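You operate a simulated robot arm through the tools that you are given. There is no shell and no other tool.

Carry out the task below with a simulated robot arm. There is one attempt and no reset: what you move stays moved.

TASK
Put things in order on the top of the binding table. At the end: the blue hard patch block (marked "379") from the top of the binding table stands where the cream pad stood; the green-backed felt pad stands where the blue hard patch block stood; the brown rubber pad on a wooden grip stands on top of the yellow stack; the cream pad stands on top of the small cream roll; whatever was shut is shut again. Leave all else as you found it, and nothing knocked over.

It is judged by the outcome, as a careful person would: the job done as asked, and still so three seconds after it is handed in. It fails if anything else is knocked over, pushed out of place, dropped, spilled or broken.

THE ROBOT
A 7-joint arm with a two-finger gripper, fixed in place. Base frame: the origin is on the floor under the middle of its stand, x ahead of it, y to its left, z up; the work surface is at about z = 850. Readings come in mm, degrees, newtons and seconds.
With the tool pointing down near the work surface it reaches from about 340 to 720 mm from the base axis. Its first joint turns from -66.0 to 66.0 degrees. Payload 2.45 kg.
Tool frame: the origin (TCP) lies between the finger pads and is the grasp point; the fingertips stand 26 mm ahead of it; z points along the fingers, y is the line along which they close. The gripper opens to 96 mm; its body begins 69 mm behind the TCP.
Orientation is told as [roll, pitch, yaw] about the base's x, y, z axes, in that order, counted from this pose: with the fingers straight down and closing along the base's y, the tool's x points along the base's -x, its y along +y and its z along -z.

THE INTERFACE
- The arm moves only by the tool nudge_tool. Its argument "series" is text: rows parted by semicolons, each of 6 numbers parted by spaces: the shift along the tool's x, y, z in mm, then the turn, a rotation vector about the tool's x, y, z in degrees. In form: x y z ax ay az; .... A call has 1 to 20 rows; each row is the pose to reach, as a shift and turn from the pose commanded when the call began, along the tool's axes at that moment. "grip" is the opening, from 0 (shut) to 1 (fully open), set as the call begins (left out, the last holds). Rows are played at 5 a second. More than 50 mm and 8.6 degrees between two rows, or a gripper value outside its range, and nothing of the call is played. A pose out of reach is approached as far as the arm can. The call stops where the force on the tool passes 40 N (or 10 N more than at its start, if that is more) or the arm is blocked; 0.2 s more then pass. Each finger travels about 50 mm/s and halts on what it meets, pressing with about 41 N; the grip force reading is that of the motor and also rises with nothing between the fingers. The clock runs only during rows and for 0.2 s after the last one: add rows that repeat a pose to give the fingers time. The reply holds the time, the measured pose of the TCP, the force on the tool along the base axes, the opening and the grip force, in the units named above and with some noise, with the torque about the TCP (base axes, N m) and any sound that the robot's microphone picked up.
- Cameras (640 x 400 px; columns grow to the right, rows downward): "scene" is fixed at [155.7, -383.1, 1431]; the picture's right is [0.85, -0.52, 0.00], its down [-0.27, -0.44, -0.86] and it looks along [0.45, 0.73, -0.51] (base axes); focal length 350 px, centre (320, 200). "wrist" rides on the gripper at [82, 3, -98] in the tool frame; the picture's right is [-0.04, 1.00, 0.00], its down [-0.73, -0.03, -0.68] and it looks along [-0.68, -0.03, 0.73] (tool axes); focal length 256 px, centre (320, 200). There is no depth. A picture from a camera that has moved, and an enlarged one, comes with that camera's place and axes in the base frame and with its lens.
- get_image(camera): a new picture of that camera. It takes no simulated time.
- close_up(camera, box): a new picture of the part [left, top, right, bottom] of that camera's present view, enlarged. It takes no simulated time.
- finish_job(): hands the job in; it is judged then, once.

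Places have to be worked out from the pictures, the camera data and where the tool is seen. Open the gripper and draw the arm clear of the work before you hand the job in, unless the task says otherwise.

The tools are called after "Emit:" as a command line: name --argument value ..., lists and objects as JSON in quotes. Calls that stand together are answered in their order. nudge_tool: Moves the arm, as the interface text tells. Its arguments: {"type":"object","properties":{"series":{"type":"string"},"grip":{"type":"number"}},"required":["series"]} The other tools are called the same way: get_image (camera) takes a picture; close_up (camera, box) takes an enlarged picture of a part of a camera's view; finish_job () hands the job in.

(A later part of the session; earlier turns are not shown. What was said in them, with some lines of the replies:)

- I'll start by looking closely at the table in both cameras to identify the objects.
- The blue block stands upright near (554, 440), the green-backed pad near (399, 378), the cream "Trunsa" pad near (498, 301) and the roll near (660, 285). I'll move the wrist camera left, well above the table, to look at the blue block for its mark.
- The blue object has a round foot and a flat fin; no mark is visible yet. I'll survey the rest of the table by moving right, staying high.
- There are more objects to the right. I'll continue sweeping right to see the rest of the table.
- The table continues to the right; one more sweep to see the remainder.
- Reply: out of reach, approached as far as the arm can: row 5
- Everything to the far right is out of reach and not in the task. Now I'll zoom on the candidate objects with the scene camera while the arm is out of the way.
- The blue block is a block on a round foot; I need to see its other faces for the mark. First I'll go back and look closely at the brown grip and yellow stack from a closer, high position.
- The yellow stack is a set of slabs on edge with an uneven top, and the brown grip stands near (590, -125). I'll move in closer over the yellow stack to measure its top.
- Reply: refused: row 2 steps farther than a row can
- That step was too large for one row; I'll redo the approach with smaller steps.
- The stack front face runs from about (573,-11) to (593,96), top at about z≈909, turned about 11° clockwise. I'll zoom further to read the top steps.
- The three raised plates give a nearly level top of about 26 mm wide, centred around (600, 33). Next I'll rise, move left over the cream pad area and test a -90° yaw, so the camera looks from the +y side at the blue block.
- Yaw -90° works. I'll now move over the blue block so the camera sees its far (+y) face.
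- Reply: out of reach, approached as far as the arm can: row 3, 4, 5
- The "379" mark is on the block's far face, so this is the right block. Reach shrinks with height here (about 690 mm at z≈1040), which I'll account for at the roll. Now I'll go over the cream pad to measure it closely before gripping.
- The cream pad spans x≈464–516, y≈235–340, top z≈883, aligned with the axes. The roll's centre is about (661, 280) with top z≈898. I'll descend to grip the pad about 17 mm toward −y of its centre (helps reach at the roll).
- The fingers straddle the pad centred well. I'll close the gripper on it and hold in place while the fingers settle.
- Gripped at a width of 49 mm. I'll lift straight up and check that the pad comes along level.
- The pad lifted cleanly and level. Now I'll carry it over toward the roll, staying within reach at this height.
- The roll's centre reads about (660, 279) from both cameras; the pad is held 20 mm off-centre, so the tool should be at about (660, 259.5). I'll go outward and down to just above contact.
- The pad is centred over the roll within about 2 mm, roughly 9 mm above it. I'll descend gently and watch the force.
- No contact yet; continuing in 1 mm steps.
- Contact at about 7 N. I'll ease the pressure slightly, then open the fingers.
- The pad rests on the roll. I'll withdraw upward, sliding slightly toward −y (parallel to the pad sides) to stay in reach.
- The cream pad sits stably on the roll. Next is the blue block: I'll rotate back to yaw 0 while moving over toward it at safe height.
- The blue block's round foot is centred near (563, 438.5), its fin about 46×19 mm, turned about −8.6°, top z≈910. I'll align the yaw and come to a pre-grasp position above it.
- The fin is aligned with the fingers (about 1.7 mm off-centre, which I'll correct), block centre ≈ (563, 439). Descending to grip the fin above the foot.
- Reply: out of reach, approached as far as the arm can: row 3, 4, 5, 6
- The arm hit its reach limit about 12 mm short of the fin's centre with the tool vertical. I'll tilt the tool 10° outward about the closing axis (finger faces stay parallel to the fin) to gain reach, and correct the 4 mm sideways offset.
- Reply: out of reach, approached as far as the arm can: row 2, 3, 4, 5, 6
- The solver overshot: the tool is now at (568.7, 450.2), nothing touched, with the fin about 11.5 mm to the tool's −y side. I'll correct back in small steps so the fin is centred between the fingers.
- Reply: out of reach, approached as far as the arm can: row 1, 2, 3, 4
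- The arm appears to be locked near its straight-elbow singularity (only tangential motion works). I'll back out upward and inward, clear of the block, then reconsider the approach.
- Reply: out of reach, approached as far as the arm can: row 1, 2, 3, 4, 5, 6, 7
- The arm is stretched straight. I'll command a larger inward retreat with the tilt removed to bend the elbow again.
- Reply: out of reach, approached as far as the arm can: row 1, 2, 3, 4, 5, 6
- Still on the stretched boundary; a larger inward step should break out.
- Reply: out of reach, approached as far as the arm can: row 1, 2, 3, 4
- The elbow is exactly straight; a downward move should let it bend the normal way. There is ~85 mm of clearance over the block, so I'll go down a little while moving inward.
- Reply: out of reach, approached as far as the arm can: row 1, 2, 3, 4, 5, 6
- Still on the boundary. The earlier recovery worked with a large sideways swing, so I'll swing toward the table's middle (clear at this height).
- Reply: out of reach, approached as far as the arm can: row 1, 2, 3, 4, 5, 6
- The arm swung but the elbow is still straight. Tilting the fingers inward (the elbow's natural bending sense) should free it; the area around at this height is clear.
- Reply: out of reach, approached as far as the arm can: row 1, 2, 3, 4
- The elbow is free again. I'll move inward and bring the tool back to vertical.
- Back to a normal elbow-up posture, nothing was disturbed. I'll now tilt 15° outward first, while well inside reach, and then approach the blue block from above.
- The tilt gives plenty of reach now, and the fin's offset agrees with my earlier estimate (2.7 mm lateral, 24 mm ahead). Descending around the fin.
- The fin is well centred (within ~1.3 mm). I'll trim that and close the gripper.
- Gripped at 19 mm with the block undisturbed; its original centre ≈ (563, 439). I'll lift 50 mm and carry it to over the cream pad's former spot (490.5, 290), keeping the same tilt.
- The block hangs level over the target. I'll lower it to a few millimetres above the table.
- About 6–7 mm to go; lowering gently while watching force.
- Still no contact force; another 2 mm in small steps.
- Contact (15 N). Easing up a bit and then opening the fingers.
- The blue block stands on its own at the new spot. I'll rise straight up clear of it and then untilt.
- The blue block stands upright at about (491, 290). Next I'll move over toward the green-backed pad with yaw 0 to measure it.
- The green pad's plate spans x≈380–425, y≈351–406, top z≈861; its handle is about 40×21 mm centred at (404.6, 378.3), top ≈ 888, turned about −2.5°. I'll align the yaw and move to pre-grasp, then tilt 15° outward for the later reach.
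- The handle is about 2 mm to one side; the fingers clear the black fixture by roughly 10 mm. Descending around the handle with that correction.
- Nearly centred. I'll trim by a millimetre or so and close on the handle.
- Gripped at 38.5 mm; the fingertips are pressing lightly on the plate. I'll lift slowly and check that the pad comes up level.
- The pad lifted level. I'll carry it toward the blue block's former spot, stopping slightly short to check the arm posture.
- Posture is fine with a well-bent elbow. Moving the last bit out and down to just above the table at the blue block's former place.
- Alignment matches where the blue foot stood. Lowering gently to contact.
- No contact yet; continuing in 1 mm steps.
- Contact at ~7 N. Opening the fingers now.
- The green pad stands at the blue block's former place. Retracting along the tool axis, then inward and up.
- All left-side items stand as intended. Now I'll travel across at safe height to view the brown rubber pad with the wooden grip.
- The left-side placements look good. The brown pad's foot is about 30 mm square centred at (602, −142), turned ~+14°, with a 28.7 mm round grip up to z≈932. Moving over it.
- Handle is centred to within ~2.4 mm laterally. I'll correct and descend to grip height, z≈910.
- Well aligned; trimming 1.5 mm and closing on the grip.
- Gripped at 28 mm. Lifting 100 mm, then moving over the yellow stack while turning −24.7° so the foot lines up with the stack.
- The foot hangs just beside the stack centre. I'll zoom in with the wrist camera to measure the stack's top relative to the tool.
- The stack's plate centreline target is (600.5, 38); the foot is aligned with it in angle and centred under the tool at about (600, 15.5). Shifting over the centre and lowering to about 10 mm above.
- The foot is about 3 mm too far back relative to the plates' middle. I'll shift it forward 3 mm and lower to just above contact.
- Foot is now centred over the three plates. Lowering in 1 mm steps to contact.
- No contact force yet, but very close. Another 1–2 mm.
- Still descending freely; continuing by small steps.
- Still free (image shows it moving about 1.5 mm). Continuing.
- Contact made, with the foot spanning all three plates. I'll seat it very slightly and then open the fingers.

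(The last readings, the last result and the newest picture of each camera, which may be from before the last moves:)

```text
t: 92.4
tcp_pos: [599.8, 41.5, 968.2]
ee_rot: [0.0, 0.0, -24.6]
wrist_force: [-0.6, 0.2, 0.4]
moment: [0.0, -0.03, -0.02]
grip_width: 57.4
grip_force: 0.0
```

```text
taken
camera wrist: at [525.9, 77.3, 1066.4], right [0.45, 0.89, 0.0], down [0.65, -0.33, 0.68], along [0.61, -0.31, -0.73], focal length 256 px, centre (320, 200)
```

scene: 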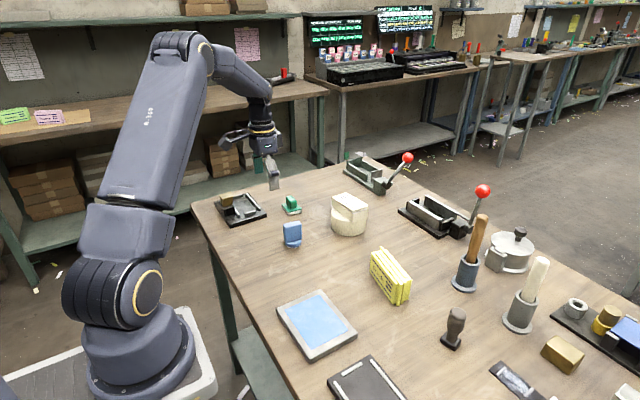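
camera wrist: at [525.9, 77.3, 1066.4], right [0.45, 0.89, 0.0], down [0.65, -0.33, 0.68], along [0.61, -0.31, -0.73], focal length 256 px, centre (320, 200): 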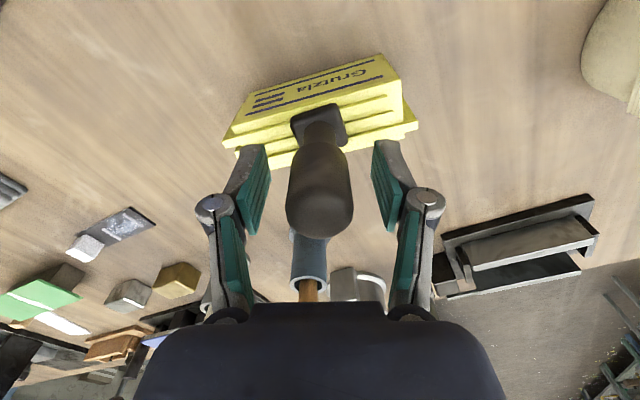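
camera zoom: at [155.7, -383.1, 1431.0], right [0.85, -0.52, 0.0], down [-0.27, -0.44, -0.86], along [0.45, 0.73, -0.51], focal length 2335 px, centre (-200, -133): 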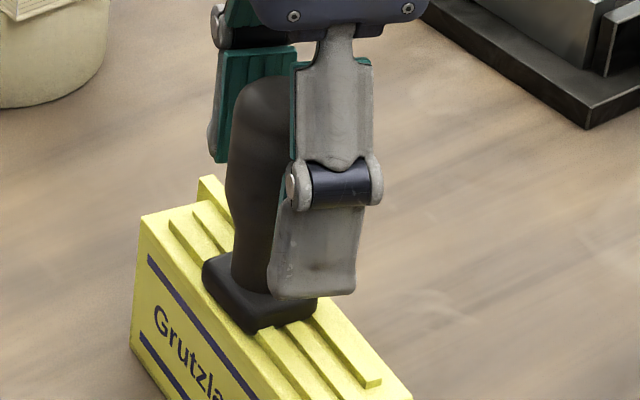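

The brown pad stands upright on the stack. Opening wider and rising straight up clear of the grip.

Emit:
nudge_tool --series "0 0 0 0 0 0; 0 0 0 0 0 0; 0 0 -12 0 0 0; 0 0 -30 0 0 0; 0 0 -50 0 0 0; 0 0 -75 0 0 0; 0 0 -105 0 0 0; 0 0 -130 0 0 0; 0 0 -130 0 0 0" --grip 0.95

Emit:
get_image --camera "scene"

Emit:
close_up --camera "scene" --box '[350, 220, 446, 280]'

Emit:
get_image --camera "wrist"

```text
t: 94.4
tcp_pos: [596.5, 41.3, 1097.1]
ee_rot: [0.0, 0.0, -24.7]
wrist_force: [0.0, -1.1, -0.5]
moment: [0.06, -0.01, 0.02]
grip_width: 91.2
grip_force: 0.0
```

```text
taken
```

scene: 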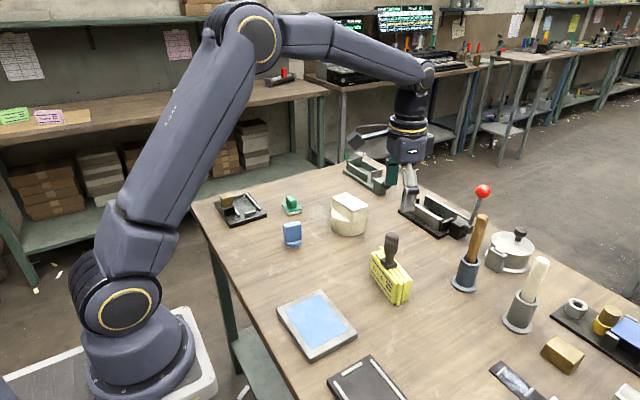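

```text
6.67 times, centred on (398, 250) of scene
camera zoom: at [155.6, -383.1, 1431.0], right [0.85, -0.52, 0.0], down [-0.27, -0.44, -0.86], along [0.45, 0.73, -0.51], focal length 2335 px, centre (-200, -133)
```

zoom: 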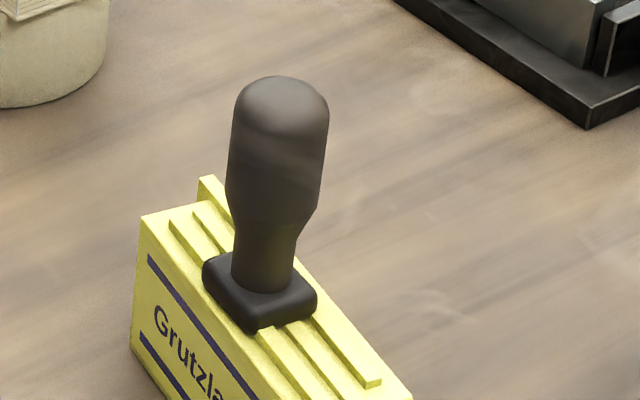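

```text
taken
camera wrist: at [524.5, 77.3, 1196.0], right [0.45, 0.89, 0.0], down [0.65, -0.33, 0.68], along [0.6, -0.31, -0.73], focal length 256 px, centre (320, 200)
```

wrist: 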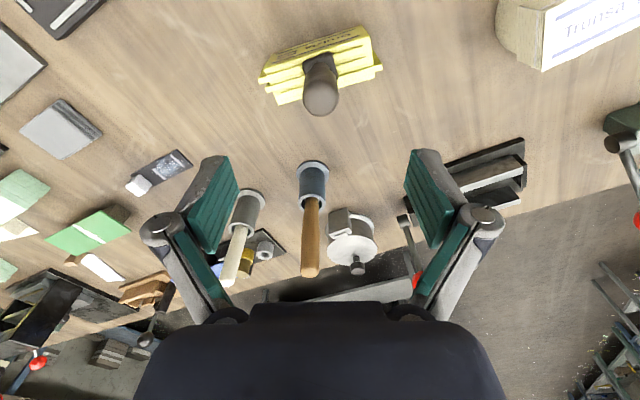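

All four moves are done. I'll move over to inspect the pad on the roll from above, turning the tool back to yaw 0 at a safe height.

Emit:
nudge_tool --series "27 29 -5 0 0 -4; 54 58 -10 0 0 -8; 81 87 -13 0 0 -12; 108 116 -13 0 0 -16; 135 145 -13 0 0 -20; 165 176 -13 0 0 -24.7; 165 176 -13 0 0 -24.7"

Emit:
get_image --camera "wrist"

Emit:
close_up --camera "wrist" --box '[240, 90, 400, 190]'

Emit:
get_image --camera "scene"

```text
t: 96.0
tcp_pos: [524.5, 271.2, 1111.1]
ee_rot: [-0.1, 0.0, -0.1]
wrist_force: [-0.1, 0.2, 0.5]
moment: [-0.02, 0.02, 0.0]
grip_width: 91.1
grip_force: 0.2
```

```text
taken
camera wrist: at [442.2, 272.6, 1210.5], right [0.04, 1.0, 0.0], down [0.73, -0.03, 0.68], along [0.68, -0.03, -0.73], focal length 256 px, centre (320, 200)
```

wrist: 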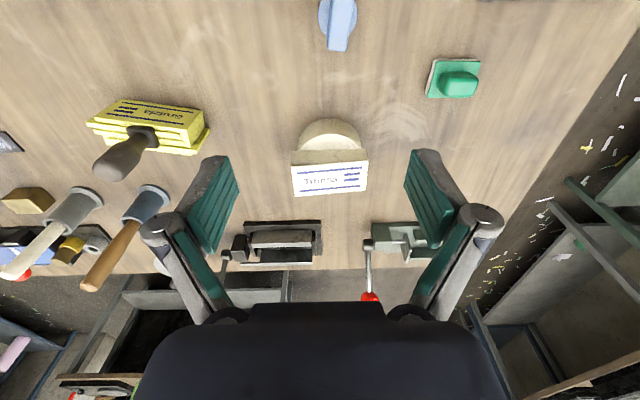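

```text
4.00 times, centred on (320, 140) of wrist
camera zoom: at [442.2, 272.6, 1210.5], right [0.04, 1.0, 0.0], down [0.73, -0.03, 0.68], along [0.68, -0.03, -0.73], focal length 1024 px, centre (320, 440)
```

zoom: 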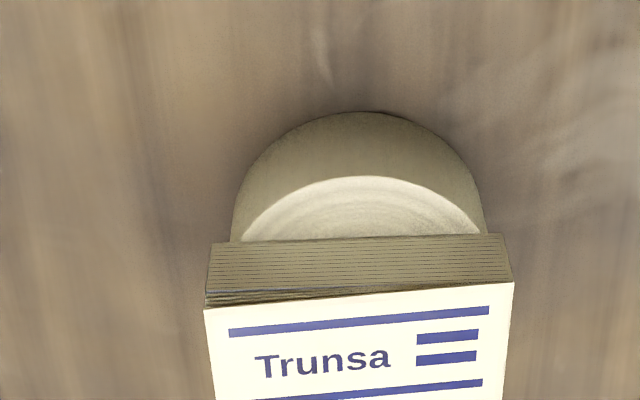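

```text
taken
```

scene: 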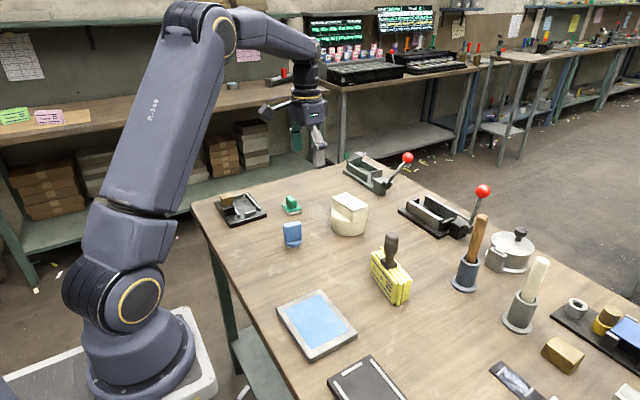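

From above, the pad is centred on the roll in both directions. I'll withdraw to roughly the starting pose with the gripper open and take a final check.

Emit:
nudge_tool --series "30 0 -15 0 0 0; 65 0 -30 0 0 0; 100 0 -45 0 0 0; 135 -5 -57 0 0 0; 168 -8 -57 0 0 0; 168 -8 -57 0 0 0; 168 -8 -57 0 0 0; 168 -8 -57 0 0 0; 168 -8 -57 0 0 0; 168 -8 -57 0 0 0; 168 -8 -57 0 0 0; 168 -8 -57 0 0 0" --grip 1

Emit:
get_image --camera "scene"

Emit:
close_up --camera "scene" --box '[190, 170, 430, 320]'

Emit:
close_up --camera "scene" --box '[400, 170, 640, 320]'

Emit:
get_image --camera "wrist"

```text
t: 98.6
tcp_pos: [359.2, 264.8, 1164.3]
ee_rot: [0.0, 0.0, 0.0]
wrist_force: [0.3, -0.4, 0.2]
moment: [0.02, -0.01, -0.01]
grip_width: 96.1
grip_force: 0.3
```

```text
taken
```

scene: 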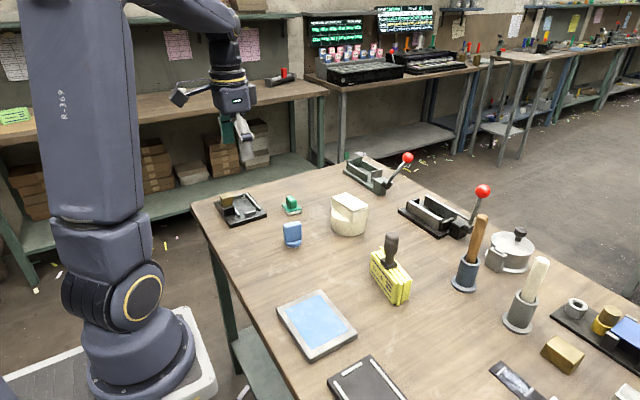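

```text
2.67 times, centred on (310, 245) of scene
camera zoom: at [155.6, -383.1, 1431.0], right [0.85, -0.52, 0.0], down [-0.27, -0.44, -0.86], along [0.45, 0.73, -0.51], focal length 934 px, centre (347, 80)
```

zoom: 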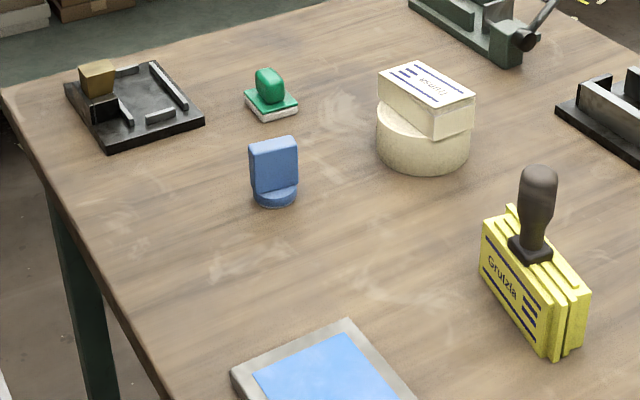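

```text
2.67 times, centred on (520, 245) of scene
camera zoom: at [155.6, -383.1, 1431.0], right [0.85, -0.52, 0.0], down [-0.27, -0.44, -0.86], along [0.45, 0.73, -0.51], focal length 934 px, centre (-213, 80)
```

zoom: 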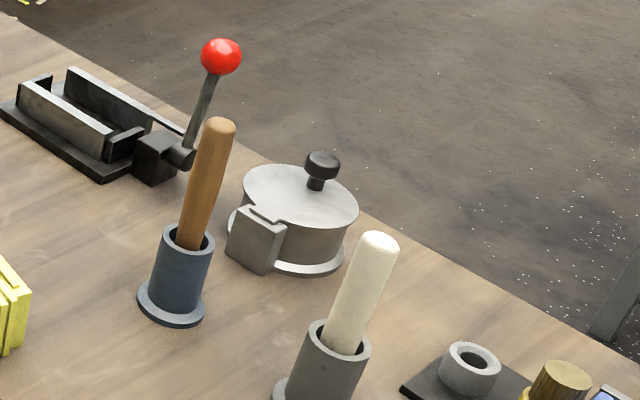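

```text
taken
camera wrist: at [277.2, 266.1, 1263.3], right [0.04, 1.0, 0.0], down [0.73, -0.03, 0.68], along [0.68, -0.03, -0.73], focal length 256 px, centre (320, 200)
```

wrist: 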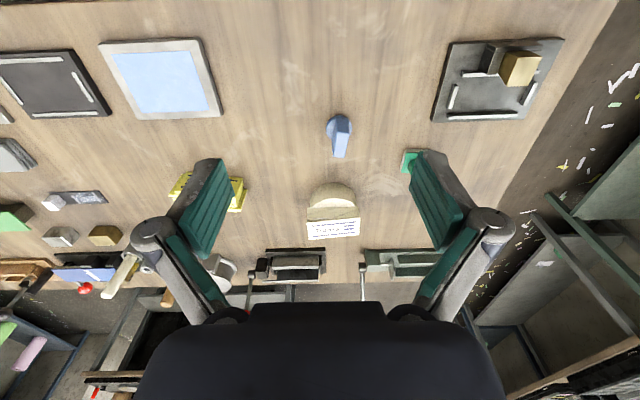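

The final views show the blue block on the cream pad's old spot and the green-backed pad on the blue block's old spot. The brown grip stands on the yellow stack and the cream pad on the roll. Nothing was opened, everything else looks unchanged, and the arm is clear with the gripper open, so I'm handing in.

Emit:
finish_job

```text
The job is handed in.
```

The four moves are done and the job is handed in. In the last pictures everything stands upright and nothing else looks moved.

- **Blue block "379":** it stands where the cream pad stood, centred there to within about 5 mm by the camera measurements. I saw the "379" on its far face before moving it.
- **Green-backed felt pad:** it stands where the blue block stood.
- **Brown rubber pad on its wooden grip:** it stands on the yellow stack. The stack is made of slabs standing on edge, so its top is uneven. I turned the brown pad about 25° so that it rests across all three raised slabs.
- **Cream pad ("Trunsa"):** it lies on the small cream roll, centred on it when checked from above.

I opened nothing, so there was nothing to shut again. While I was approaching the blue block, the arm stretched straight and locked for several moves. I backed it out without touching anything and tilted the tool for that spot. The arm ended near its starting position with the gripper open.
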